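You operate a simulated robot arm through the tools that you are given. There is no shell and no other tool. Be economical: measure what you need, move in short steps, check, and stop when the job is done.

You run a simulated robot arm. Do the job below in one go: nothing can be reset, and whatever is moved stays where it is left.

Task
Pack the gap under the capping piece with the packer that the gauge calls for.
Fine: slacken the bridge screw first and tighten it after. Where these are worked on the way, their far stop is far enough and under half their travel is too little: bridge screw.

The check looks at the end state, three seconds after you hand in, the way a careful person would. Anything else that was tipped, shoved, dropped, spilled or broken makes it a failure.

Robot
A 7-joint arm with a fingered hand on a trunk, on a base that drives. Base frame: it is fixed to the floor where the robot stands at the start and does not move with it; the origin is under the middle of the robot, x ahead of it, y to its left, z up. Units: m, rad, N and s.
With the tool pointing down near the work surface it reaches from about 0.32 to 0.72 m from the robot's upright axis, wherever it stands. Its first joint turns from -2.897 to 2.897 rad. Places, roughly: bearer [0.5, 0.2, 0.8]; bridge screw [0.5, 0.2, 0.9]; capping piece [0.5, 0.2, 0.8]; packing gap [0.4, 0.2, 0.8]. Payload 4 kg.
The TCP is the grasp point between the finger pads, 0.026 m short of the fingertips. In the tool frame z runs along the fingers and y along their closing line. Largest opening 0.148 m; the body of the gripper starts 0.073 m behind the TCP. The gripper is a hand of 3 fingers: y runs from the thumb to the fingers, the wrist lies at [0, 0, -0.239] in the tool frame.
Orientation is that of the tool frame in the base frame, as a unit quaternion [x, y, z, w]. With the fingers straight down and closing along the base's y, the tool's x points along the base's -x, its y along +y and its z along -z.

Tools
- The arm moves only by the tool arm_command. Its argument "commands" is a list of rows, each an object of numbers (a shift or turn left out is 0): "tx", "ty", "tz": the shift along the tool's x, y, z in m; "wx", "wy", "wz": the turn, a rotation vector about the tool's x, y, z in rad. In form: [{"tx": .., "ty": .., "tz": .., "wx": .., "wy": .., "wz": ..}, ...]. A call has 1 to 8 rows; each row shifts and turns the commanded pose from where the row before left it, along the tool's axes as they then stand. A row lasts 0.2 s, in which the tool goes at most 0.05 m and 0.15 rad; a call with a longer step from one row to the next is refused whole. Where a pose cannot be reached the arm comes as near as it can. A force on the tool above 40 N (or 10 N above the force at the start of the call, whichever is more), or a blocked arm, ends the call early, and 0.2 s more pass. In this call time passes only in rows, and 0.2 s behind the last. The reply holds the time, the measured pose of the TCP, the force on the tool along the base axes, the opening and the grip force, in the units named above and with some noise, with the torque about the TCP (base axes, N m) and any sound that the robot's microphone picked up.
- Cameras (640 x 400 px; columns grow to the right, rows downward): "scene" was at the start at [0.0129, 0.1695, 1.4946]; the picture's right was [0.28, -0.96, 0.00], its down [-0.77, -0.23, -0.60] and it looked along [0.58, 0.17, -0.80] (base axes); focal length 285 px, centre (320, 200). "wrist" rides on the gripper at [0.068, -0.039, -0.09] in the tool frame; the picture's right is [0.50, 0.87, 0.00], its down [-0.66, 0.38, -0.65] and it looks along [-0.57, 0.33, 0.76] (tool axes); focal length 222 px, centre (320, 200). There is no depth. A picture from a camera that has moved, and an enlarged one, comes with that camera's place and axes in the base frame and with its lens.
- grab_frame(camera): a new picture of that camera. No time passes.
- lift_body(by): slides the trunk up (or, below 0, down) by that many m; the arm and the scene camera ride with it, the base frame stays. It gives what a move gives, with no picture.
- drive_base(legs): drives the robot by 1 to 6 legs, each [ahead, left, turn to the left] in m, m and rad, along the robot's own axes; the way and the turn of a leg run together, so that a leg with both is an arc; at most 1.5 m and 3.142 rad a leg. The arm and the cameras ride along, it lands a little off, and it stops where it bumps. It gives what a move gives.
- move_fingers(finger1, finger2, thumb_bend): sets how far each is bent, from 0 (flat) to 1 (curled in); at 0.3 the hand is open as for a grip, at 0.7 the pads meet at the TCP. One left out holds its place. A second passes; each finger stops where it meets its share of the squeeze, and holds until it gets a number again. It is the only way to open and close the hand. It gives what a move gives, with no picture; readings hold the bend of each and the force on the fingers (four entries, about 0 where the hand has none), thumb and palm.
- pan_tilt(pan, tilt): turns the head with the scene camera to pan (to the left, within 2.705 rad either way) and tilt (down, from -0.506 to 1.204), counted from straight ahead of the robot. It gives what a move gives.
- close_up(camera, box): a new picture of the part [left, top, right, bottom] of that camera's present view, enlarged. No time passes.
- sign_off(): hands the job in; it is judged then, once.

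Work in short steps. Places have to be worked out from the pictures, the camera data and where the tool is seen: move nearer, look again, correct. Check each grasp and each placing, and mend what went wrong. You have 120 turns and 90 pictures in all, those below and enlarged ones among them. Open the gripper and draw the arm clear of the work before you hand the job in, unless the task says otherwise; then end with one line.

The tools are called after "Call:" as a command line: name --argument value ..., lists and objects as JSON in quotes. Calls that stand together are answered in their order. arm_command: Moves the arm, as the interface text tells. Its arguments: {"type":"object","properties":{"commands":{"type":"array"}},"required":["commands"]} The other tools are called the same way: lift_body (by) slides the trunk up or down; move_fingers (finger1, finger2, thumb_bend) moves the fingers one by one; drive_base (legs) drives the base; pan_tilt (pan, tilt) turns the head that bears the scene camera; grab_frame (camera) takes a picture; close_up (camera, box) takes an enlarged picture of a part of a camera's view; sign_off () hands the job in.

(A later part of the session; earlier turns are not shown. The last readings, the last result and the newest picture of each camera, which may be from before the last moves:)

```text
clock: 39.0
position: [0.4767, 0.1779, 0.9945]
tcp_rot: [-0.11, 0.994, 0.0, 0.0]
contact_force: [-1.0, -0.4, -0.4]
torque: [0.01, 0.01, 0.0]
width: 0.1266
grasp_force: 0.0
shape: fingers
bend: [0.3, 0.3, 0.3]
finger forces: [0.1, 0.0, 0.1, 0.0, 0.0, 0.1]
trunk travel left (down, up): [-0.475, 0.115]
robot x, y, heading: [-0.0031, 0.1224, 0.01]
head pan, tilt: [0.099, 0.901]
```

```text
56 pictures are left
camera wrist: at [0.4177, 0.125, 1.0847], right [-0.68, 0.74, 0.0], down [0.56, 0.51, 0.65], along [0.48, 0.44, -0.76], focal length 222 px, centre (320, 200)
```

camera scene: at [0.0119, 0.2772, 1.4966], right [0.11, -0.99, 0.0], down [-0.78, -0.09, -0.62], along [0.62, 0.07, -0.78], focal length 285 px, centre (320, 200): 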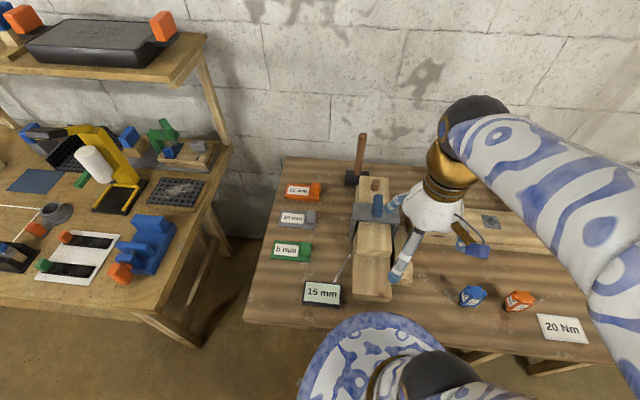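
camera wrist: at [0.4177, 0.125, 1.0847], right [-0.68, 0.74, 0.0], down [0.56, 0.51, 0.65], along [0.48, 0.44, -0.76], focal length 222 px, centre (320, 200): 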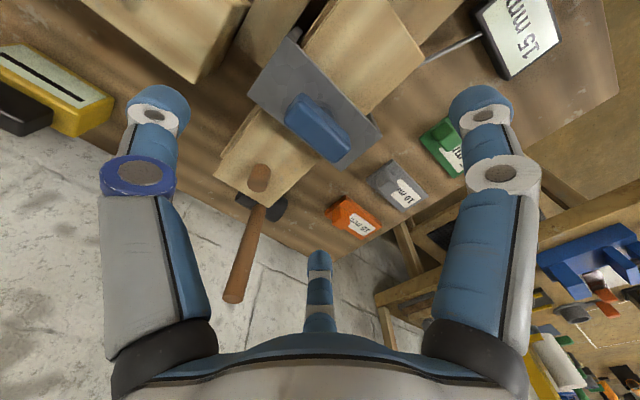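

The screw is slackened. Next is the orange packer, whose handle centre is about (0.6185, 0.358) with the top at z ≈ 0.80. I'll partly close the fingers, square up the yaw and move over it from the left, clear of the hammer.

Call:
move_fingers --finger1 0.42 --finger2 0.42 --thumb_bend 0.42

Call:
arm_command --commands '[{"wz": 0.11}, {"wz": 0.111}, {"ty": 0.045}, {"ty": 0.045}, {"ty": 0.045}, {"ty": 0.045}]'

Call:
arm_command --commands '[{"tx": -0.0355}, {"tx": -0.0355, "tz": 0.02}, {"tx": -0.0355, "tz": 0.03}, {"tx": -0.035, "tz": 0.03}]'

Call:
grab_frame --camera "wrist"

Call:
close_up --camera "wrist" --box '[220, 60, 420, 185]'

```text
clock: 40.0
position: [0.4773, 0.1784, 0.9958]
tcp_rot: [-0.11, 0.994, -0.001, 0.0]
contact_force: [1.2, 0.2, 0.0]
torque: [-0.02, 0.01, -0.03]
width: 0.0893
grasp_force: 0.0
shape: fingers
bend: [0.42, 0.42, 0.42]
finger forces: [0.0, 0.0, 0.0, 0.1, 0.1, 0.0]
trunk travel left (down, up): [-0.475, 0.115]
robot x, y, heading: [-0.0047, 0.1205, 0.014]
head pan, tilt: [0.099, 0.901]
```

```text
clock: 41.5
position: [0.4773, 0.3594, 0.9976]
tcp_rot: [0.0, 1.0, 0.0, -0.001]
contact_force: [0.2, -0.3, -0.4]
torque: [0.03, 0.02, 0.03]
width: 0.0889
grasp_force: 0.1
shape: fingers
bend: [0.42, 0.42, 0.42]
finger forces: [0.0, 0.1, 0.1, 0.0, 0.0, 0.0]
trunk travel left (down, up): [-0.475, 0.115]
robot x, y, heading: [-0.0063, 0.1197, 0.012]
head pan, tilt: [0.099, 0.901]
```

```text
clock: 42.5
position: [0.6204, 0.3567, 0.9147]
tcp_rot: [0.0, 1.0, 0.001, 0.0]
contact_force: [0.9, -0.5, 0.0]
torque: [-0.01, 0.01, -0.02]
width: 0.0887
grasp_force: 0.1
shape: fingers
bend: [0.42, 0.42, 0.42]
finger forces: [0.0, 0.0, 0.0, 0.0, 0.1, 0.0]
trunk travel left (down, up): [-0.475, 0.115]
robot x, y, heading: [-0.0065, 0.1236, 0.008]
head pan, tilt: [0.099, 0.901]
```

```text
55 pictures are left
camera wrist: at [0.5503, 0.3177, 1.0052], right [-0.5, 0.87, 0.0], down [0.66, 0.38, 0.65], along [0.57, 0.33, -0.76], focal length 222 px, centre (320, 200)
```

wrist: 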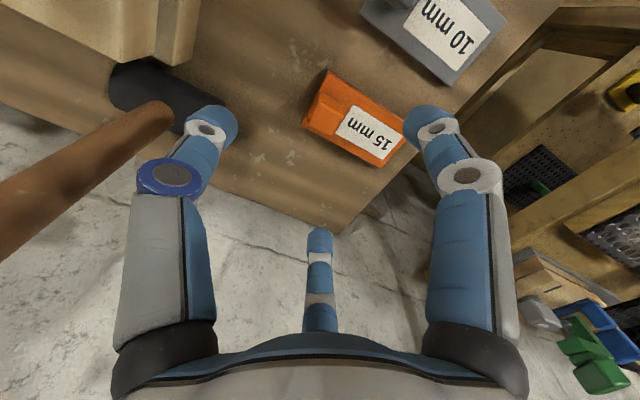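

```text
3.20 times, centred on (320, 122) of wrist
camera zoom: at [0.5503, 0.3177, 1.0052], right [-0.5, 0.87, 0.0], down [0.66, 0.38, 0.65], along [0.57, 0.33, -0.76], focal length 711 px, centre (320, 448)
```

zoom: 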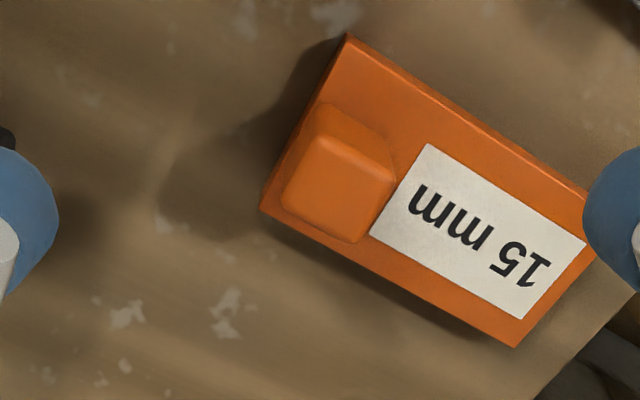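

The handle triangulates to (0.617, 0.361), with the plate square to the axes. Descending to TCP z ≈ 0.808.

Call:
arm_command --commands '[{"tx": 0.003, "ty": 0.003, "tz": 0.036}, {"tz": 0.036}, {"tz": 0.035}]'

Call:
move_fingers --finger1 0.55 --finger2 0.55 --thumb_bend 0.55

Call:
close_up --camera "wrist" --box '[120, 0, 520, 250]'

```text
clock: 43.2
position: [0.6164, 0.3615, 0.8077]
tcp_rot: [0.0, 1.0, 0.001, 0.001]
contact_force: [-0.4, 0.2, 0.3]
torque: [-0.01, 0.02, -0.02]
width: 0.0887
grasp_force: 0.0
shape: fingers
bend: [0.42, 0.42, 0.42]
finger forces: [0.0, 0.0, 0.0, 0.0, 0.0, 0.1]
trunk travel left (down, up): [-0.475, 0.115]
robot x, y, heading: [-0.0054, 0.1232, 0.011]
head pan, tilt: [0.099, 0.901]
```

```text
clock: 44.2
position: [0.6163, 0.3636, 0.8086]
tcp_rot: [0.0, 1.0, 0.0, 0.0]
contact_force: [0.0, -0.3, -0.1]
torque: [0.02, 0.0, -0.03]
width: 0.0463
grasp_force: 0.1
shape: fingers
bend: [0.55, 0.55, 0.55]
finger forces: [0.0, 0.0, 0.0, 0.0, 0.0, 0.1]
trunk travel left (down, up): [-0.475, 0.115]
robot x, y, heading: [-0.0044, 0.1207, 0.015]
head pan, tilt: [0.099, 0.901]
```

```text
1.60 times, centred on (320, 125) of wrist
camera zoom: at [0.5458, 0.3224, 0.8985], right [-0.5, 0.87, 0.0], down [0.66, 0.38, 0.65], along [0.57, 0.33, -0.76], focal length 355 px, centre (320, 320)
```

zoom: 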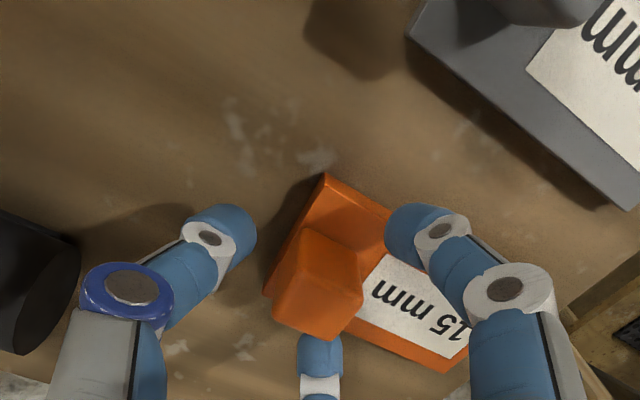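

Handle is between the digits. I'll go down 4 mm for more overlap and then close.

Call:
arm_command --commands '[{"tz": 0.004, "tx": 0.002}]'

Call:
move_fingers --finger1 0.72 --finger2 0.72 --thumb_bend 0.72

Call:
close_up --camera "wrist" --box '[120, 0, 520, 250]'

```text
clock: 44.6
position: [0.6134, 0.3617, 0.8032]
tcp_rot: [0.0, 1.0, 0.0, 0.001]
contact_force: [-0.5, -0.3, 0.2]
torque: [-0.01, 0.01, 0.05]
width: 0.0462
grasp_force: 0.1
shape: fingers
bend: [0.55, 0.55, 0.55]
finger forces: [0.0, 0.0, 0.1, 0.0, 0.0, 0.0]
trunk travel left (down, up): [-0.475, 0.115]
robot x, y, heading: [-0.0004, 0.1204, 0.011]
head pan, tilt: [0.099, 0.901]
```

```text
clock: 45.6
position: [0.6146, 0.3623, 0.8045]
tcp_rot: [0.0, 1.0, 0.0, 0.0]
contact_force: [0.6, -0.7, -0.3]
torque: [0.02, -0.01, 0.0]
width: 0.0195
grasp_force: 11.8
shape: fingers
bend: [0.62, 0.62, 0.66]
finger forces: [7.5, 6.8, 0.0, 0.0, 9.1, 0.0]
trunk travel left (down, up): [-0.475, 0.115]
robot x, y, heading: [-0.0038, 0.1248, 0.011]
head pan, tilt: [0.099, 0.901]
```

```text
1.60 times, centred on (320, 125) of wrist
camera zoom: at [0.5439, 0.322, 0.8946], right [-0.5, 0.87, 0.0], down [0.66, 0.38, 0.65], along [0.57, 0.33, -0.76], focal length 355 px, centre (320, 320)
```

zoom: 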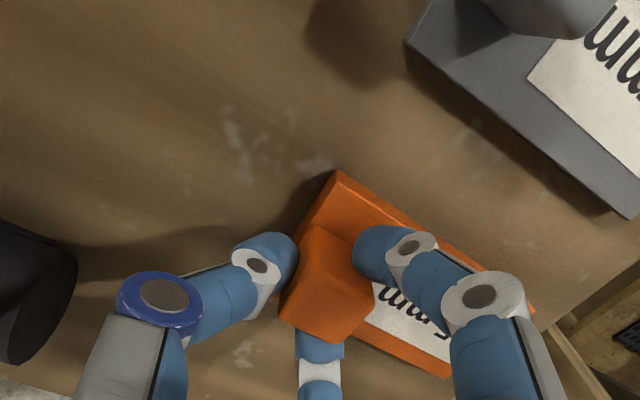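

Gripped on all three. Lifting 5 cm to check the hold.

Call:
arm_command --commands '[{"tz": -0.01}, {"tz": -0.02}, {"tz": -0.03}]'

Call:
close_up --camera "wrist" --box '[120, 0, 520, 250]'

Call:
close_up --camera "scene" --box '[250, 130, 370, 220]'

```text
clock: 46.5
position: [0.6118, 0.3615, 0.8629]
tcp_rot: [0.001, 1.0, 0.0, -0.001]
contact_force: [-0.4, -0.6, -0.5]
torque: [-0.02, 0.0, 0.0]
width: 0.0194
grasp_force: 11.6
shape: fingers
bend: [0.62, 0.62, 0.67]
finger forces: [7.4, 6.6, 0.0, 0.0, 9.3, 0.0]
trunk travel left (down, up): [-0.475, 0.115]
robot x, y, heading: [0.0, 0.1245, 0.016]
head pan, tilt: [0.099, 0.901]
```

```text
1.60 times, centred on (320, 125) of wrist
camera zoom: at [0.5423, 0.322, 0.9536], right [-0.5, 0.87, 0.0], down [0.66, 0.38, 0.65], along [0.57, 0.33, -0.76], focal length 355 px, centre (320, 320)
```

zoom: 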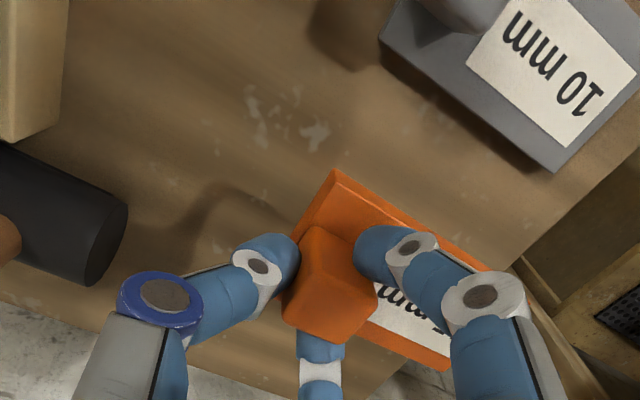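

```text
4.44 times, centred on (310, 175) of scene
camera zoom: at [0.0122, 0.2773, 1.4966], right [0.11, -0.99, 0.0], down [-0.78, -0.09, -0.62], along [0.62, 0.07, -0.78], focal length 1266 px, centre (364, 311)
```

zoom: 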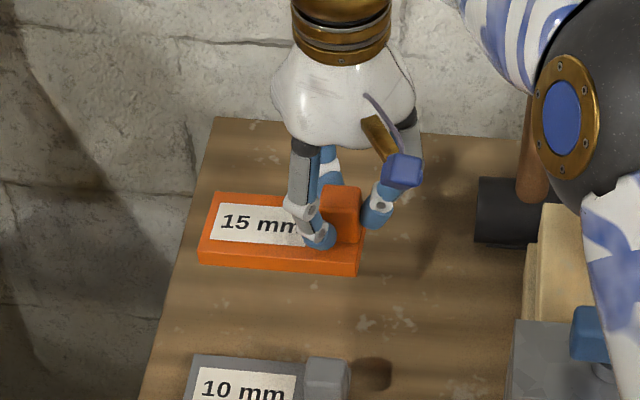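

Held level. I'll raise it well above the screw, bring it back toward the gap, and turn it -90° so the plate points into the gap.

Call:
arm_command --commands '[{"tz": -0.045}, {"tz": -0.045, "tx": 0.02}, {"tz": -0.045, "tx": 0.02}, {"tx": 0.045}, {"tx": 0.045}, {"tx": 0.045}, {"tx": 0.02, "ty": -0.04}, {"ty": -0.045}]'

Call:
arm_command --commands '[{"wz": 0.14}, {"wz": 0.14}, {"wz": 0.14}, {"wz": 0.14}, {"wz": 0.14}, {"wz": 0.14}, {"wz": 0.14}, {"wz": 0.14}]'

Call:
arm_command --commands '[{"wz": 0.15}, {"wz": 0.15}, {"wz": 0.151}, {"tx": -0.045}, {"tx": -0.045}]'

Call:
drive_base --legs '[[-0.13, 0, 0]]'

Call:
grab_frame --camera "scene"

Call:
grab_frame --camera "wrist"

```text
clock: 48.2
position: [0.4193, 0.2772, 0.9999]
tcp_rot: [0.0, 1.0, 0.0, 0.0]
contact_force: [0.2, -0.4, -1.1]
torque: [-0.05, 0.01, -0.02]
width: 0.0188
grasp_force: 11.0
shape: fingers
bend: [0.62, 0.62, 0.67]
finger forces: [7.1, 6.5, 0.0, 0.1, 8.9, 0.0]
trunk travel left (down, up): [-0.475, 0.115]
robot x, y, heading: [-0.0061, 0.1205, 0.014]
head pan, tilt: [0.099, 0.901]
```

```text
clock: 50.0
position: [0.4188, 0.277, 0.9992]
tcp_rot: [0.533, 0.846, 0.0, 0.0]
contact_force: [0.0, -0.3, -0.7]
torque: [0.01, 0.04, -0.01]
width: 0.0186
grasp_force: 10.4
shape: fingers
bend: [0.62, 0.62, 0.67]
finger forces: [7.1, 6.4, 0.0, 0.0, 8.8, 0.0]
trunk travel left (down, up): [-0.475, 0.115]
robot x, y, heading: [-0.0001, 0.1201, 0.012]
head pan, tilt: [0.099, 0.901]
```

```text
clock: 51.2
position: [0.4165, 0.185, 0.9991]
tcp_rot: [0.707, 0.708, 0.0, 0.0]
contact_force: [-0.4, 0.5, -0.9]
torque: [0.01, 0.04, 0.0]
width: 0.0184
grasp_force: 11.0
shape: fingers
bend: [0.62, 0.62, 0.67]
finger forces: [7.0, 6.4, 0.1, 0.0, 8.5, 0.0]
trunk travel left (down, up): [-0.475, 0.115]
robot x, y, heading: [-0.0009, 0.1216, 0.009]
head pan, tilt: [0.099, 0.901]
```

```text
clock: 52.5
position: [0.2857, 0.1838, 0.9995]
tcp_rot: [0.707, 0.708, 0.001, 0.0]
contact_force: [-0.8, -1.1, 0.0]
torque: [0.0, 0.02, -0.02]
width: 0.0181
grasp_force: 11.0
shape: fingers
bend: [0.62, 0.62, 0.67]
finger forces: [6.9, 6.2, 0.1, 0.0, 8.6, 0.1]
trunk travel left (down, up): [-0.475, 0.115]
robot x, y, heading: [-0.132, 0.116, 0.014]
head pan, tilt: [0.099, 0.901]
```

```text
49 pictures are left
camera scene: at [-0.1187, 0.2755, 1.4966], right [0.11, -0.99, 0.0], down [-0.78, -0.09, -0.62], along [0.62, 0.07, -0.78], focal length 285 px, centre (320, 200)
```

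scene: 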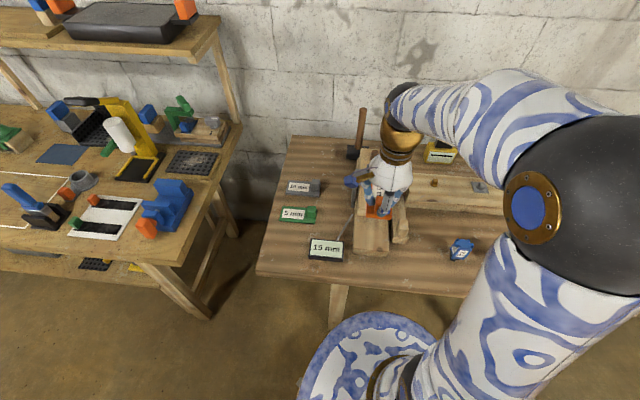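

```text
48 pictures are left
camera wrist: at [0.2452, 0.2506, 1.0886], right [0.87, 0.5, 0.0], down [0.38, -0.66, 0.65], along [0.33, -0.57, -0.76], focal length 222 px, centre (320, 200)
```

wrist: 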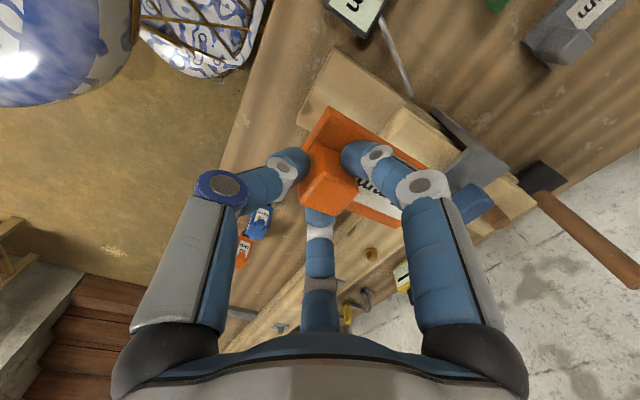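

The packer is held pointing at the gap. I'll back it so its tip is clear of the capping face, centre it on y, and descend to just above the bearer.

Call:
arm_command --commands '[{"ty": -0.024, "tx": -0.005}, {"tz": 0.045}, {"tz": 0.045}, {"tz": 0.045}, {"tz": 0.014}]'

Call:
grab_frame --camera "wrist"

Call:
close_up --camera "wrist" --box '[270, 40, 510, 190]'

Call:
close_up --camera "scene" --box '[330, 170, 430, 270]'

```text
clock: 53.7
position: [0.264, 0.1789, 0.8519]
tcp_rot: [0.707, 0.707, 0.001, 0.0]
contact_force: [0.5, 0.3, 0.5]
torque: [0.0, 0.05, 0.02]
width: 0.0183
grasp_force: 11.3
shape: fingers
bend: [0.62, 0.62, 0.67]
finger forces: [7.1, 6.3, 0.0, 0.1, 8.4, 0.0]
trunk travel left (down, up): [-0.475, 0.115]
robot x, y, heading: [-0.1362, 0.1221, 0.018]
head pan, tilt: [0.099, 0.901]
```

```text
47 pictures are left
camera wrist: at [0.2222, 0.2465, 0.9413], right [0.87, 0.5, 0.0], down [0.38, -0.66, 0.65], along [0.33, -0.57, -0.76], focal length 222 px, centre (320, 200)
```

wrist: 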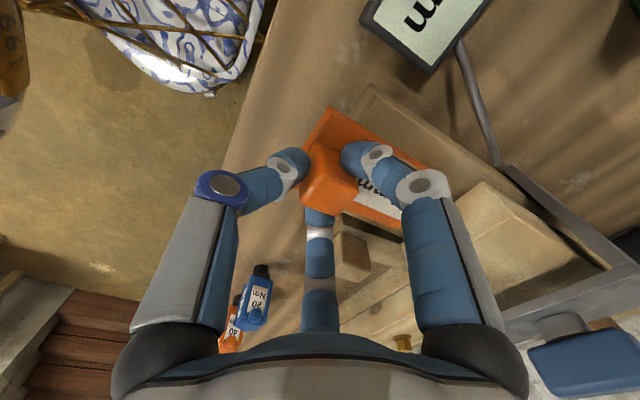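

```text
2.67 times, centred on (390, 115) of wrist
camera zoom: at [0.2222, 0.2465, 0.9413], right [0.87, 0.5, 0.0], down [0.38, -0.66, 0.65], along [0.33, -0.57, -0.76], focal length 592 px, centre (133, 427)
```

zoom: 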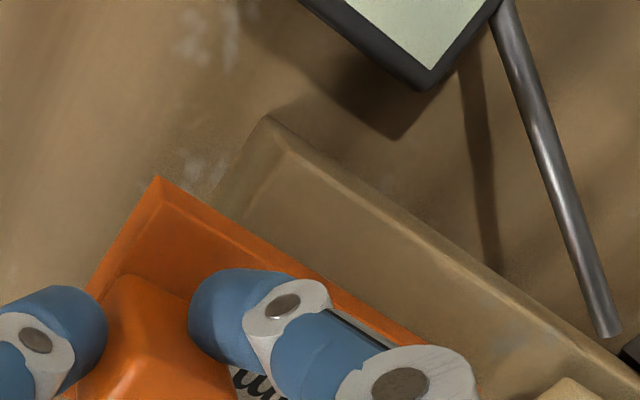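

```text
4.00 times, centred on (380, 220) of scene
camera zoom: at [-0.1181, 0.2755, 1.4966], right [0.11, -0.99, 0.0], down [-0.78, -0.09, -0.62], along [0.62, 0.07, -0.78], focal length 1140 px, centre (80, 120)
```

zoom: 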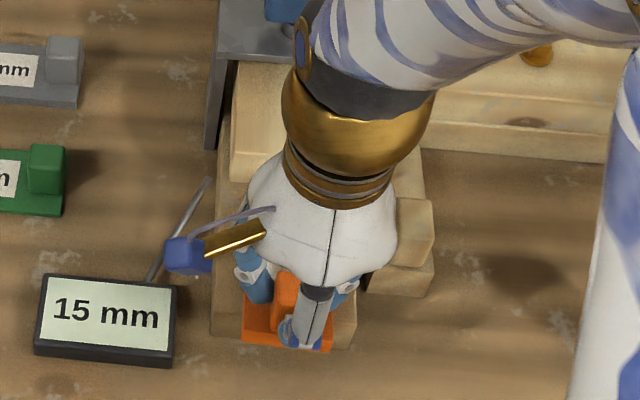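

Aligned over the bearer. Lowering in small steps to feel the bearer top.

Call:
arm_command --commands '[{"tz": 0.004}, {"tz": 0.003}]'

Call:
arm_command --commands '[{"tz": 0.0025}]'

Call:
arm_command --commands '[{"tz": 0.0025}]'

```text
clock: 54.3
position: [0.2639, 0.1794, 0.844]
tcp_rot: [0.708, 0.706, 0.001, 0.0]
contact_force: [-1.2, -0.4, 0.1]
torque: [0.01, -0.07, -0.01]
width: 0.018
grasp_force: 11.6
shape: fingers
bend: [0.62, 0.63, 0.67]
finger forces: [7.6, 6.9, 0.0, 0.1, 8.3, 0.0]
trunk travel left (down, up): [-0.475, 0.115]
robot x, y, heading: [-0.1358, 0.1213, 0.019]
head pan, tilt: [0.099, 0.901]
```

```text
clock: 54.7
position: [0.2618, 0.1786, 0.8417]
tcp_rot: [0.707, 0.707, 0.001, 0.001]
contact_force: [-0.6, -0.7, 3.8]
torque: [0.06, -0.11, -0.01]
width: 0.0179
grasp_force: 12.2
shape: fingers
bend: [0.62, 0.63, 0.67]
finger forces: [8.3, 7.4, 0.1, 0.1, 8.7, 0.1]
trunk travel left (down, up): [-0.475, 0.115]
robot x, y, heading: [-0.135, 0.1202, 0.013]
head pan, tilt: [0.099, 0.901]
```

```text
clock: 55.1
position: [0.2617, 0.1803, 0.8389]
tcp_rot: [0.707, 0.707, 0.001, 0.001]
contact_force: [-4.1, 0.6, 12.3]
torque: [0.02, -0.03, 0.02]
width: 0.017
grasp_force: 13.8
shape: fingers
bend: [0.62, 0.63, 0.67]
finger forces: [8.5, 8.0, 0.0, 0.0, 11.2, 0.0]
trunk travel left (down, up): [-0.475, 0.115]
robot x, y, heading: [-0.1355, 0.1231, 0.019]
head pan, tilt: [0.099, 0.901]
```

It touched the bearer at about z 0.842 and sits flat now. I'll ease up 2 mm and slide forward into the gap slowly.

Call:
arm_command --commands '[{"tz": -0.002}, {"ty": 0.01}, {"ty": 0.01}, {"ty": 0.01}]'

Call:
arm_command --commands '[{"ty": 0.01}, {"ty": 0.01}]'

Call:
close_up --camera "wrist" --box '[270, 60, 590, 260]'

```text
clock: 56.1
position: [0.2931, 0.1791, 0.8395]
tcp_rot: [0.707, 0.707, 0.001, 0.0]
contact_force: [-3.7, 0.2, 7.5]
torque: [0.02, 0.07, -0.01]
width: 0.0172
grasp_force: 12.7
shape: fingers
bend: [0.62, 0.63, 0.67]
finger forces: [8.2, 7.5, 0.1, 0.0, 10.1, 0.0]
trunk travel left (down, up): [-0.475, 0.115]
robot x, y, heading: [-0.1357, 0.1191, 0.014]
head pan, tilt: [0.099, 0.901]
```

```text
clock: 56.7
position: [0.3121, 0.178, 0.8395]
tcp_rot: [0.708, 0.706, 0.001, 0.0]
contact_force: [-1.0, -0.3, 3.6]
torque: [-0.02, 0.0, 0.0]
width: 0.017
grasp_force: 12.1
shape: fingers
bend: [0.62, 0.63, 0.67]
finger forces: [8.0, 7.5, 0.0, 0.0, 9.1, 0.0]
trunk travel left (down, up): [-0.475, 0.115]
robot x, y, heading: [-0.131, 0.1201, 0.011]
head pan, tilt: [0.099, 0.901]
```

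```text
2.00 times, centred on (430, 160) of wrist
camera zoom: at [0.2718, 0.2454, 0.9301], right [0.87, 0.5, 0.0], down [0.38, -0.66, 0.65], along [0.33, -0.57, -0.76], focal length 444 px, centre (100, 280)
```

zoom: 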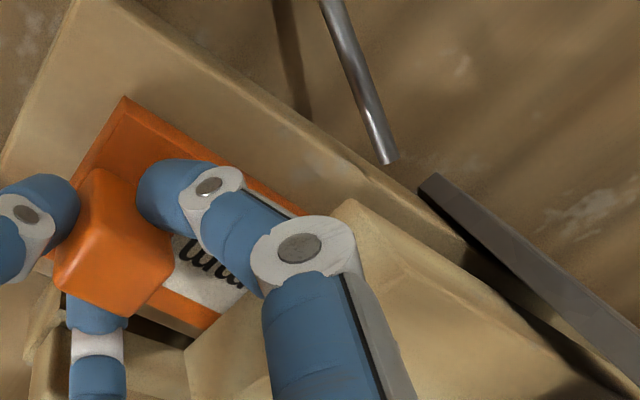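

The tip has gone under the capping piece with almost no force. Continuing in small steps.

Call:
arm_command --commands '[{"ty": 0.01}, {"ty": 0.01}]'

Call:
arm_command --commands '[{"ty": 0.008}, {"ty": 0.006}]'

Call:
close_up --camera "wrist" --box '[270, 60, 590, 260]'

```text
clock: 57.3
position: [0.3311, 0.1769, 0.8391]
tcp_rot: [0.707, 0.707, 0.0, 0.0]
contact_force: [-9.7, -1.2, 5.6]
torque: [-0.02, 0.25, 0.05]
width: 0.0171
grasp_force: 13.7
shape: fingers
bend: [0.63, 0.63, 0.67]
finger forces: [7.0, 7.0, 0.1, 0.0, 13.4, 0.1]
trunk travel left (down, up): [-0.475, 0.115]
robot x, y, heading: [-0.1347, 0.1209, 0.018]
head pan, tilt: [0.099, 0.901]
```

```text
clock: 57.9
position: [0.3427, 0.1764, 0.8405]
tcp_rot: [0.707, 0.707, -0.001, -0.002]
contact_force: [-32.3, -6.0, 10.3]
torque: [-0.13, 1.12, 0.14]
width: 0.0189
grasp_force: 19.5
shape: fingers
bend: [0.65, 0.65, 0.64]
finger forces: [6.6, 7.2, 0.0, 0.0, 24.2, 0.0]
trunk travel left (down, up): [-0.475, 0.115]
robot x, y, heading: [-0.1327, 0.1195, 0.012]
head pan, tilt: [0.099, 0.901]
```

```text
2.00 times, centred on (430, 160) of wrist
camera zoom: at [0.3012, 0.2441, 0.9311], right [0.87, 0.5, 0.0], down [0.38, -0.66, 0.65], along [0.33, -0.57, -0.76], focal length 444 px, centre (100, 280)
```

zoom: 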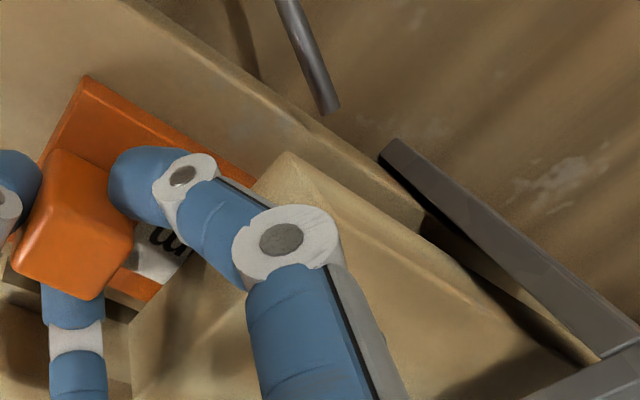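

Resistance of about 32 N on the packer (the thumb carries it). I'll ease back slightly and inspect.

Call:
arm_command --commands '[{"ty": -0.008}]'

Call:
grab_frame --camera "scene"

Call:
close_up --camera "wrist" --box '[230, 40, 550, 240]'

```text
clock: 58.3
position: [0.3374, 0.1775, 0.8409]
tcp_rot: [0.707, 0.707, 0.002, 0.001]
contact_force: [-16.8, -5.0, 9.1]
torque: [-0.15, 0.55, 0.1]
width: 0.0184
grasp_force: 15.7
shape: fingers
bend: [0.64, 0.65, 0.65]
finger forces: [7.6, 8.3, 0.0, 0.0, 16.8, 0.1]
trunk travel left (down, up): [-0.475, 0.115]
robot x, y, heading: [-0.1347, 0.1181, 0.012]
head pan, tilt: [0.099, 0.901]
```

```text
42 pictures are left
camera scene: at [-0.1206, 0.2749, 1.4967], right [0.11, -0.99, 0.0], down [-0.78, -0.09, -0.62], along [0.62, 0.07, -0.78], focal length 285 px, centre (320, 200)
```

scene: 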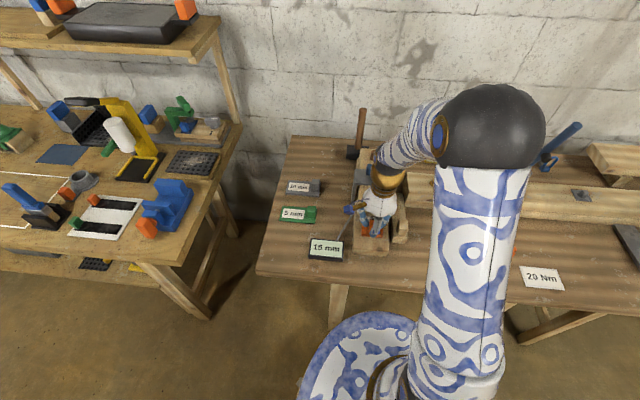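

```text
2.00 times, centred on (390, 140) of wrist
camera zoom: at [0.2967, 0.2443, 0.9308], right [0.87, 0.5, 0.0], down [0.38, -0.66, 0.65], along [0.33, -0.57, -0.76], focal length 444 px, centre (180, 320)
```

zoom: 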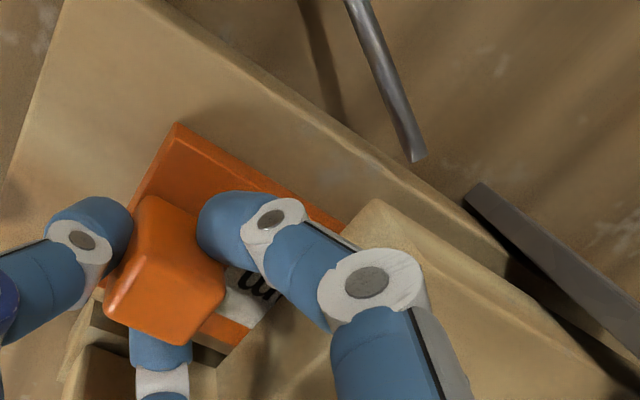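

The force acts at plate height, about 45 mm below the TCP, so the packer itself is stopped. I'll enlarge the gap's side to see how deep it goes.

Call:
close_up --camera "wrist" --box '[360, 100, 560, 225]'

```text
3.20 times, centred on (460, 162) of wrist
camera zoom: at [0.2967, 0.2443, 0.9308], right [0.87, 0.5, 0.0], down [0.38, -0.66, 0.65], along [0.33, -0.57, -0.76], focal length 711 px, centre (-128, 320)
```

zoom: 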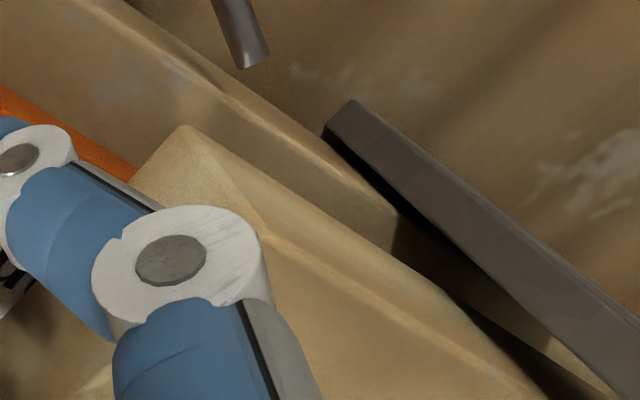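

I'll release the packer gently here and lift clear to inspect the seating.

Call:
arm_command --commands '[{"ty": -0.005}]'

Call:
move_fingers --finger1 0.54 --finger2 0.54 --thumb_bend 0.54

Call:
arm_command --commands '[{"tz": -0.02}, {"tz": -0.04}, {"tz": -0.045}, {"tz": -0.045}, {"tx": -0.045}, {"tx": -0.045}, {"tx": -0.045}, {"tx": -0.045}]'

Call:
close_up --camera "scene" --box '[330, 160, 430, 260]'

Call:
grab_frame --camera "wrist"

```text
clock: 58.7
position: [0.3344, 0.1788, 0.8411]
tcp_rot: [0.708, 0.707, 0.003, 0.001]
contact_force: [-7.7, -5.4, 10.1]
torque: [-0.15, 0.27, 0.03]
width: 0.018
grasp_force: 15.5
shape: fingers
bend: [0.64, 0.64, 0.65]
finger forces: [8.1, 9.0, 0.1, 0.1, 13.3, 0.0]
trunk travel left (down, up): [-0.475, 0.115]
robot x, y, heading: [-0.1298, 0.1176, 0.016]
head pan, tilt: [0.099, 0.901]
```

```text
clock: 59.7
position: [0.3349, 0.1786, 0.8403]
tcp_rot: [0.707, 0.708, 0.0, -0.001]
contact_force: [0.4, -0.8, -0.4]
torque: [0.04, 0.0, 0.01]
width: 0.0483
grasp_force: 0.1
shape: fingers
bend: [0.54, 0.54, 0.54]
finger forces: [0.0, 0.0, 0.0, 0.0, 0.1, 0.1]
trunk travel left (down, up): [-0.475, 0.115]
robot x, y, heading: [-0.1354, 0.1212, 0.015]
head pan, tilt: [0.099, 0.901]
```

```text
clock: 61.5
position: [0.3328, -0.0028, 0.9866]
tcp_rot: [0.707, 0.707, 0.0, 0.0]
contact_force: [0.2, -0.1, -0.6]
torque: [-0.02, 0.04, -0.02]
width: 0.0487
grasp_force: 0.1
shape: fingers
bend: [0.54, 0.54, 0.54]
finger forces: [0.0, 0.0, 0.1, 0.1, 0.0, 0.1]
trunk travel left (down, up): [-0.475, 0.115]
robot x, y, heading: [-0.136, 0.1184, 0.011]
head pan, tilt: [0.099, 0.901]
```

```text
4.00 times, centred on (380, 210) of scene
camera zoom: at [-0.1182, 0.2753, 1.4966], right [0.11, -0.99, 0.0], down [-0.78, -0.09, -0.62], along [0.62, 0.07, -0.78], focal length 1140 px, centre (80, 160)
```

zoom: 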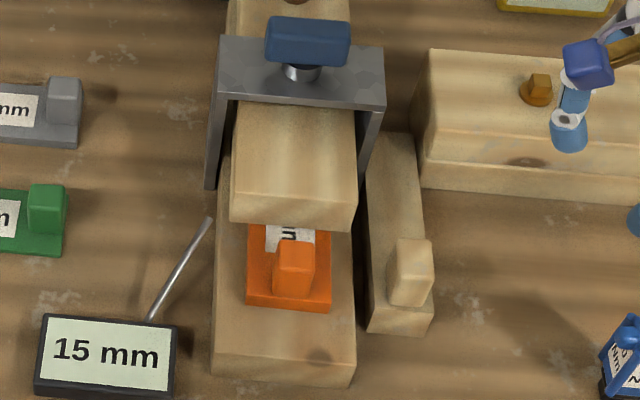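

```text
38 pictures are left
camera wrist: at [0.2922, 0.0637, 1.0766], right [0.87, 0.5, 0.0], down [0.38, -0.66, 0.65], along [0.33, -0.57, -0.76], focal length 222 px, centre (320, 200)
```

wrist: 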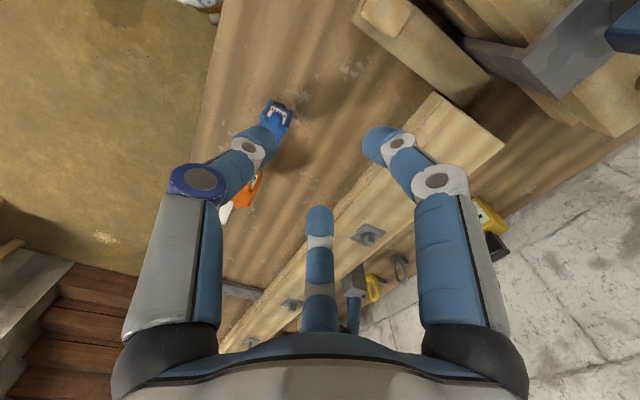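

The packer is in, straight, with about 25 mm of plate between handle and capping. I'll back off and lower the trunk for a flat front view, to see whether it is bottomed or there is room left.

Call:
drive_base --legs '[[-0.26, 0, 0]]'

Call:
lift_body --by -0.45

Call:
pan_tilt --pan -0.05 --tilt 0.3

Call:
grab_frame --camera "scene"

```text
clock: 63.4
position: [0.0697, -0.0082, 0.9867]
tcp_rot: [0.708, 0.706, 0.0, 0.0]
contact_force: [0.3, 0.5, 0.3]
torque: [0.0, 0.0, 0.0]
width: 0.0485
grasp_force: 0.0
shape: fingers
bend: [0.54, 0.54, 0.54]
finger forces: [0.0, 0.0, 0.0, 0.0, 0.0, 0.0]
trunk travel left (down, up): [-0.475, 0.115]
robot x, y, heading: [-0.3974, 0.1173, 0.015]
head pan, tilt: [0.099, 0.901]
```

```text
refused: -0.45 is not a number from -0.4 to 0.4
```

```text
clock: 64.4
position: [0.0698, -0.0065, 0.9867]
tcp_rot: [0.708, 0.707, 0.001, 0.0]
contact_force: [0.7, 0.3, 0.1]
torque: [0.02, 0.02, -0.01]
width: 0.0489
grasp_force: 0.1
shape: fingers
bend: [0.54, 0.54, 0.54]
finger forces: [0.0, 0.0, 0.1, 0.1, 0.1, 0.0]
trunk travel left (down, up): [-0.475, 0.115]
robot x, y, heading: [-0.3962, 0.1149, 0.01]
head pan, tilt: [-0.051, 0.3]
```

```text
37 pictures are left
camera scene: at [-0.364, 0.2601, 1.5488], right [-0.04, -1.0, 0.0], down [-0.3, 0.01, -0.95], along [0.95, -0.04, -0.3], focal length 285 px, centre (320, 200)
```

scene: 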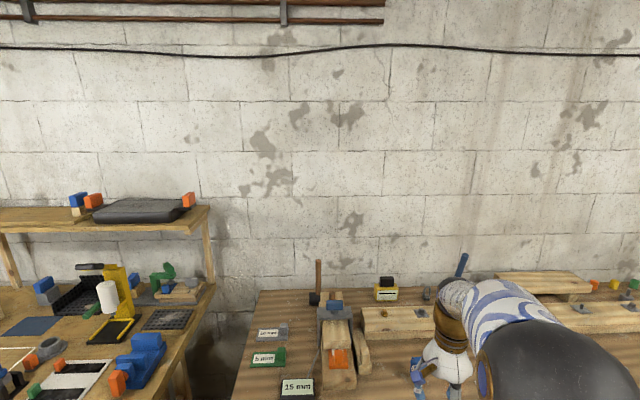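

Call:
lift_body --by -0.4

Call:
close_up --camera "scene" --box '[290, 180, 390, 280]'

```text
clock: 68.2
position: [0.0686, -0.0062, 0.5862]
tcp_rot: [0.708, 0.706, 0.0, 0.0]
contact_force: [-0.4, -0.1, 1.1]
torque: [0.04, 0.03, 0.02]
width: 0.0486
grasp_force: 0.1
shape: fingers
bend: [0.54, 0.54, 0.54]
finger forces: [0.0, 0.0, 0.0, 0.0, 0.0, 0.1]
trunk travel left (down, up): [-0.075, 0.515]
robot x, y, heading: [-0.397, 0.1171, 0.015]
head pan, tilt: [-0.051, 0.3]
```

```text
4.00 times, centred on (340, 230) of scene
camera zoom: at [-0.364, 0.26, 1.1489], right [-0.04, -1.0, 0.0], down [-0.3, 0.01, -0.96], along [0.95, -0.04, -0.3], focal length 1140 px, centre (240, 80)
```

zoom: 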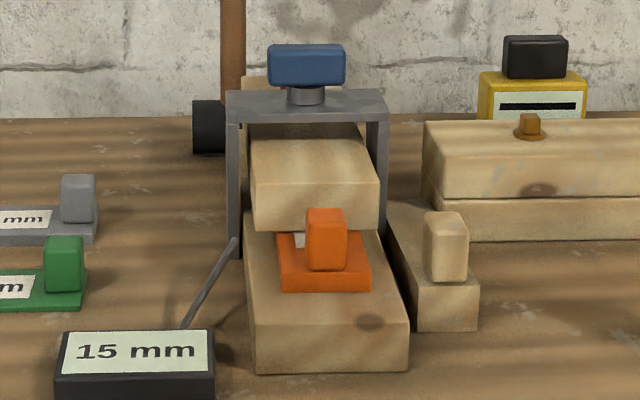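

Call:
close_up --camera "scene" --box '[345, 222, 390, 262]'

Call:
close_up --camera "scene" --box '[338, 215, 390, 245]'

```text
10.00 times, centred on (368, 242) of scene
camera zoom: at [-0.364, 0.26, 1.1489], right [-0.04, -1.0, 0.0], down [-0.3, 0.01, -0.96], along [0.95, -0.04, -0.3], focal length 2849 px, centre (-155, -220)
```

zoom: 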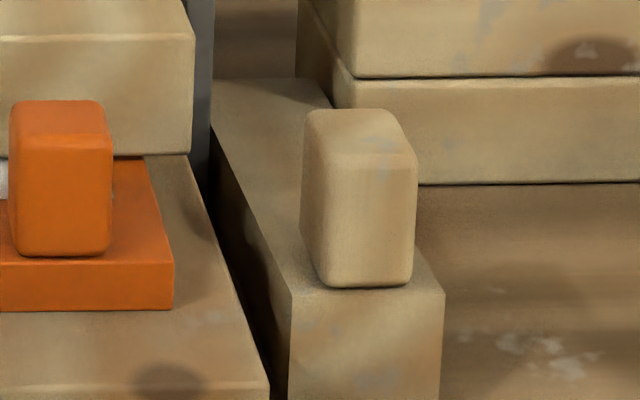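

```text
12.31 times, centred on (364, 230) of scene
camera zoom: at [-0.364, 0.26, 1.1489], right [-0.04, -1.0, 0.0], down [-0.3, 0.01, -0.96], along [0.95, -0.04, -0.3], focal length 3507 px, centre (-222, -169)
```

zoom: 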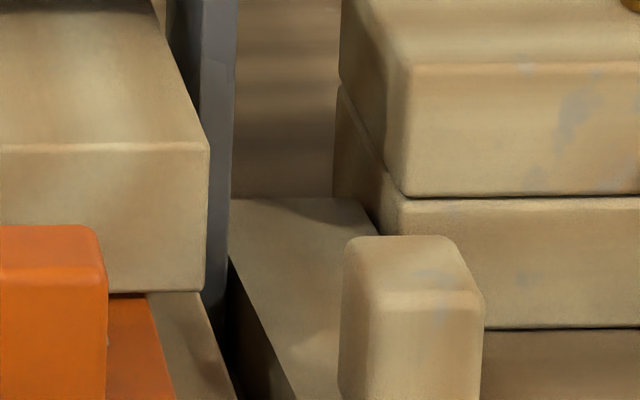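

It looks square and snug under the capping. I'll return and give it a low, gentle push at plate level to confirm it's bottomed.

Call:
lift_body --by 0.4

Call:
move_fingers --finger1 0.7 --finger2 0.7 --thumb_bend 0.7

Call:
drive_base --legs '[[0.26, 0, 0]]'

Call:
pan_tilt --pan 0.0 --tilt 0.85

```text
clock: 72.1
position: [0.0688, -0.0061, 0.9869]
tcp_rot: [0.708, 0.706, 0.0, 0.0]
contact_force: [-0.3, 0.3, -0.4]
torque: [0.01, 0.01, 0.0]
width: 0.0485
grasp_force: 0.0
shape: fingers
bend: [0.54, 0.54, 0.54]
finger forces: [0.1, 0.0, 0.0, 0.0, 0.0, 0.0]
trunk travel left (down, up): [-0.475, 0.115]
robot x, y, heading: [-0.3937, 0.1161, 0.01]
head pan, tilt: [-0.051, 0.3]
```

```text
clock: 73.1
position: [0.0687, -0.0059, 0.9873]
tcp_rot: [0.708, 0.707, 0.0, 0.0]
contact_force: [-0.4, 0.2, 0.0]
torque: [0.0, 0.01, 0.01]
width: 0.0003
grasp_force: 0.1
shape: fingers
bend: [0.69, 0.69, 0.7]
finger forces: [0.0, 0.0, 0.1, 0.0, 0.0, 0.0]
trunk travel left (down, up): [-0.475, 0.115]
robot x, y, heading: [-0.399, 0.1157, 0.01]
head pan, tilt: [-0.051, 0.3]
```

```text
clock: 74.9
position: [0.3293, -0.0004, 0.9877]
tcp_rot: [0.706, 0.708, 0.0, 0.0]
contact_force: [-0.3, 0.1, -0.5]
torque: [-0.01, 0.02, -0.02]
width: 0.0006
grasp_force: 0.1
shape: fingers
bend: [0.69, 0.69, 0.7]
finger forces: [0.1, 0.1, 0.0, 0.1, 0.1, 0.0]
trunk travel left (down, up): [-0.475, 0.115]
robot x, y, heading: [-0.1386, 0.1215, 0.009]
head pan, tilt: [-0.051, 0.3]
```

```text
clock: 75.9
position: [0.3291, -0.0008, 0.9866]
tcp_rot: [0.706, 0.708, 0.001, 0.0]
contact_force: [-1.0, -0.3, -0.2]
torque: [-0.03, 0.02, 0.0]
width: 0.0003
grasp_force: 0.0
shape: fingers
bend: [0.69, 0.69, 0.7]
finger forces: [0.0, 0.0, 0.0, 0.0, 0.0, 0.0]
trunk travel left (down, up): [-0.475, 0.115]
robot x, y, heading: [-0.1355, 0.1185, 0.017]
head pan, tilt: [0.0, 0.85]
```

Moving the closed fist behind the packer.

Call:
arm_command --commands '[{"ty": -0.04}, {"ty": -0.04}, {"tx": 0.045}, {"tx": 0.045}, {"tx": 0.045}, {"tx": 0.044}, {"tz": 0.045}, {"tz": 0.045}]'

Call:
arm_command --commands '[{"tz": 0.035}, {"tz": 0.015}]'

Call:
close_up --camera "scene" --box '[310, 140, 430, 260]'

Call:
close_up --camera "wrist" --box '[230, 40, 550, 240]'

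```text
clock: 77.7
position: [0.2463, 0.1787, 0.8959]
tcp_rot: [0.707, 0.707, 0.0, 0.0]
contact_force: [1.0, 0.1, -0.3]
torque: [-0.01, 0.01, -0.03]
width: 0.0001
grasp_force: 0.1
shape: fingers
bend: [0.69, 0.69, 0.7]
finger forces: [0.0, 0.0, 0.1, 0.0, 0.0, 0.0]
trunk travel left (down, up): [-0.475, 0.115]
robot x, y, heading: [-0.1381, 0.1194, 0.016]
head pan, tilt: [0.0, 0.85]
```

```text
clock: 78.3
position: [0.2469, 0.1762, 0.846]
tcp_rot: [0.707, 0.707, 0.0, 0.0]
contact_force: [-0.3, 0.5, 0.5]
torque: [0.01, 0.0, 0.0]
width: 0.0
grasp_force: 0.0
shape: fingers
bend: [0.69, 0.69, 0.7]
finger forces: [0.0, 0.0, 0.1, 0.1, 0.0, 0.0]
trunk travel left (down, up): [-0.475, 0.115]
robot x, y, heading: [-0.1386, 0.1163, 0.01]
head pan, tilt: [0.0, 0.85]
```

```text
3.33 times, centred on (370, 200) of scene
camera zoom: at [-0.1203, 0.2684, 1.5005], right [0.02, -1.0, 0.0], down [-0.75, -0.01, -0.66], along [0.66, 0.01, -0.75], focal length 950 px, centre (153, 200)
```

zoom: 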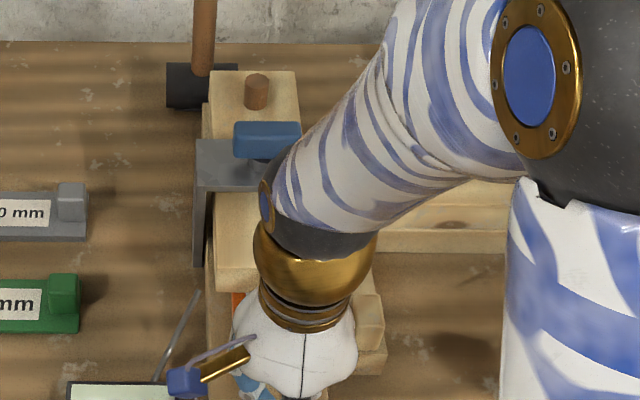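

```text
2.00 times, centred on (390, 140) of wrist
camera zoom: at [0.2064, 0.244, 0.9354], right [0.87, 0.5, 0.0], down [0.38, -0.65, 0.65], along [0.33, -0.57, -0.76], focal length 444 px, centre (180, 320)
```

zoom: 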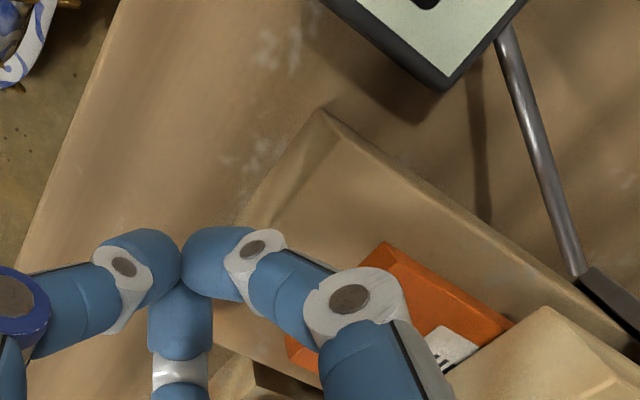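

Call:
arm_command --commands '[{"tz": 0.004}, {"ty": 0.02}, {"ty": 0.02}, {"ty": 0.015}]'

Call:
arm_command --commands '[{"ty": 0.005}, {"ty": 0.005}]'

Call:
arm_command --commands '[{"ty": 0.005}, {"ty": 0.005}]'

```text
clock: 79.3
position: [0.3046, 0.1769, 0.8442]
tcp_rot: [0.706, 0.708, 0.0, 0.001]
contact_force: [-0.9, -0.2, 0.2]
torque: [-0.01, -0.05, -0.03]
width: 0.0
grasp_force: 1.4
shape: fingers
bend: [0.7, 0.7, 0.7]
finger forces: [1.2, 1.0, 0.1, 0.1, 0.0, 0.0]
trunk travel left (down, up): [-0.475, 0.115]
robot x, y, heading: [-0.1391, 0.1175, 0.016]
head pan, tilt: [0.0, 0.85]
```

```text
clock: 79.9
position: [0.3117, 0.1778, 0.8452]
tcp_rot: [0.707, 0.708, 0.001, 0.001]
contact_force: [-13.2, -1.5, 3.8]
torque: [0.0, 0.07, 0.0]
width: 0.0
grasp_force: 8.4
shape: fingers
bend: [0.7, 0.7, 0.69]
finger forces: [8.4, 7.8, 0.1, 0.1, 0.1, 0.0]
trunk travel left (down, up): [-0.475, 0.115]
robot x, y, heading: [-0.141, 0.1222, 0.013]
head pan, tilt: [0.0, 0.85]
```

```text
clock: 80.5
position: [0.3205, 0.1782, 0.8438]
tcp_rot: [0.707, 0.707, 0.0, 0.0]
contact_force: [-29.7, -2.4, 10.6]
torque: [-0.04, 0.26, -0.01]
width: 0.0
grasp_force: 15.8
shape: fingers
bend: [0.71, 0.71, 0.67]
finger forces: [16.8, 14.5, 0.0, 0.1, 0.0, 0.0]
trunk travel left (down, up): [-0.475, 0.115]
robot x, y, heading: [-0.1367, 0.1198, 0.016]
head pan, tilt: [0.0, 0.85]
```

It resists firmly (30 N) – bottomed. Backing off, raising, and checking with the scene camera.

Call:
arm_command --commands '[{"ty": -0.03}, {"ty": -0.04}, {"tz": -0.045}, {"tz": -0.045}, {"tz": -0.045}, {"tx": -0.045}, {"tx": -0.045}, {"tx": -0.045}]'

Call:
close_up --camera "scene" --box '[320, 150, 420, 250]'

```text
clock: 82.3
position: [0.2534, 0.0421, 0.9757]
tcp_rot: [0.707, 0.708, 0.0, 0.001]
contact_force: [-0.2, -0.9, 0.3]
torque: [-0.01, -0.01, -0.03]
width: 0.0003
grasp_force: 0.1
shape: fingers
bend: [0.7, 0.7, 0.7]
finger forces: [0.0, 0.0, 0.0, 0.1, 0.0, 0.0]
trunk travel left (down, up): [-0.475, 0.115]
robot x, y, heading: [-0.1388, 0.119, 0.012]
head pan, tilt: [0.0, 0.85]
```

```text
4.00 times, centred on (370, 200) of scene
camera zoom: at [-0.1206, 0.2682, 1.5005], right [0.02, -1.0, 0.0], down [-0.75, -0.01, -0.66], along [0.66, 0.01, -0.75], focal length 1140 px, centre (120, 200)
```

zoom: 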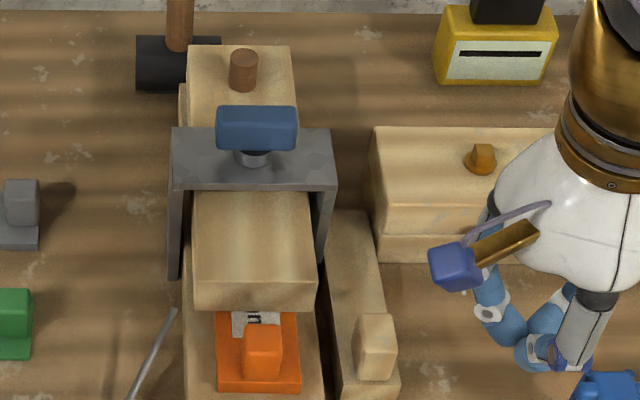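

The packer is seated and nothing else has shifted. Moving above the screw and re-orienting as at release, ready to tighten.

Call:
arm_command --commands '[{"tz": -0.025}, {"ty": 0.04, "tx": 0.023}, {"ty": 0.04, "tx": 0.023}, {"ty": 0.04, "tx": 0.023}, {"ty": 0.04, "tx": 0.023}, {"ty": 0.04, "tx": 0.023}, {"ty": 0.024, "tx": 0.021}]'

Call:
move_fingers --finger1 0.48 --finger2 0.48 --thumb_bend 0.45

Call:
arm_command --commands '[{"wz": -0.147}, {"wz": -0.147}, {"wz": -0.147}, {"wz": -0.147}, {"wz": -0.147}, {"wz": -0.147}, {"wz": -0.147}, {"wz": -0.147}]'

Call:
arm_command --commands '[{"wz": -0.141}, {"wz": -0.141}, {"wz": -0.141}, {"wz": -0.142}]'

Call:
grab_frame --camera "wrist"

```text
clock: 83.9
position: [0.4785, 0.1777, 1.0039]
tcp_rot: [0.707, 0.708, 0.001, 0.001]
contact_force: [0.3, -0.2, 0.4]
torque: [-0.04, 0.01, 0.0]
width: 0.0
grasp_force: 0.1
shape: fingers
bend: [0.7, 0.7, 0.7]
finger forces: [0.0, 0.0, 0.1, 0.0, 0.1, 0.0]
trunk travel left (down, up): [-0.475, 0.115]
robot x, y, heading: [-0.1378, 0.1208, 0.015]
head pan, tilt: [0.0, 0.85]
```

```text
clock: 84.9
position: [0.4771, 0.1787, 1.0046]
tcp_rot: [0.706, 0.708, 0.0, 0.0]
contact_force: [1.5, -0.1, 0.0]
torque: [0.0, 0.04, 0.0]
width: 0.073
grasp_force: 0.1
shape: fingers
bend: [0.48, 0.48, 0.45]
finger forces: [0.0, 0.1, 0.1, 0.0, 0.0, 0.1]
trunk travel left (down, up): [-0.475, 0.115]
robot x, y, heading: [-0.1405, 0.1204, 0.015]
head pan, tilt: [0.0, 0.85]
```

```text
clock: 86.7
position: [0.4777, 0.1793, 1.0028]
tcp_rot: [0.194, 0.981, 0.0, 0.0]
contact_force: [-0.3, -0.5, 0.0]
torque: [-0.01, 0.0, -0.02]
width: 0.0732
grasp_force: 0.0
shape: fingers
bend: [0.48, 0.48, 0.45]
finger forces: [0.0, 0.0, 0.1, 0.0, 0.1, 0.0]
trunk travel left (down, up): [-0.475, 0.115]
robot x, y, heading: [-0.1373, 0.1213, 0.02]
head pan, tilt: [0.0, 0.85]
```

```text
clock: 87.7
position: [0.4762, 0.1779, 1.0021]
tcp_rot: [-0.087, 0.996, 0.0, -0.001]
contact_force: [0.6, -0.8, -1.1]
torque: [0.0, 0.01, 0.01]
width: 0.0734
grasp_force: 0.1
shape: fingers
bend: [0.48, 0.48, 0.45]
finger forces: [0.0, 0.0, 0.0, 0.0, 0.0, 0.0]
trunk travel left (down, up): [-0.475, 0.115]
robot x, y, heading: [-0.1384, 0.12, 0.013]
head pan, tilt: [0.0, 0.85]
```

```text
30 pictures are left
camera wrist: at [0.4153, 0.1281, 1.0929], right [-0.64, 0.77, 0.0], down [0.58, 0.49, 0.65], along [0.5, 0.42, -0.76], focal length 222 px, centre (320, 200)
```

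wrist: 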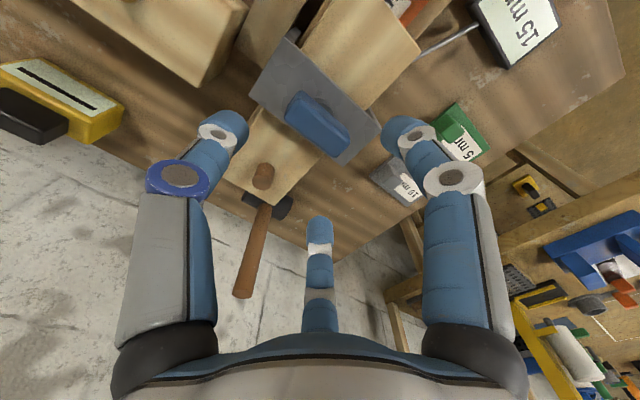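

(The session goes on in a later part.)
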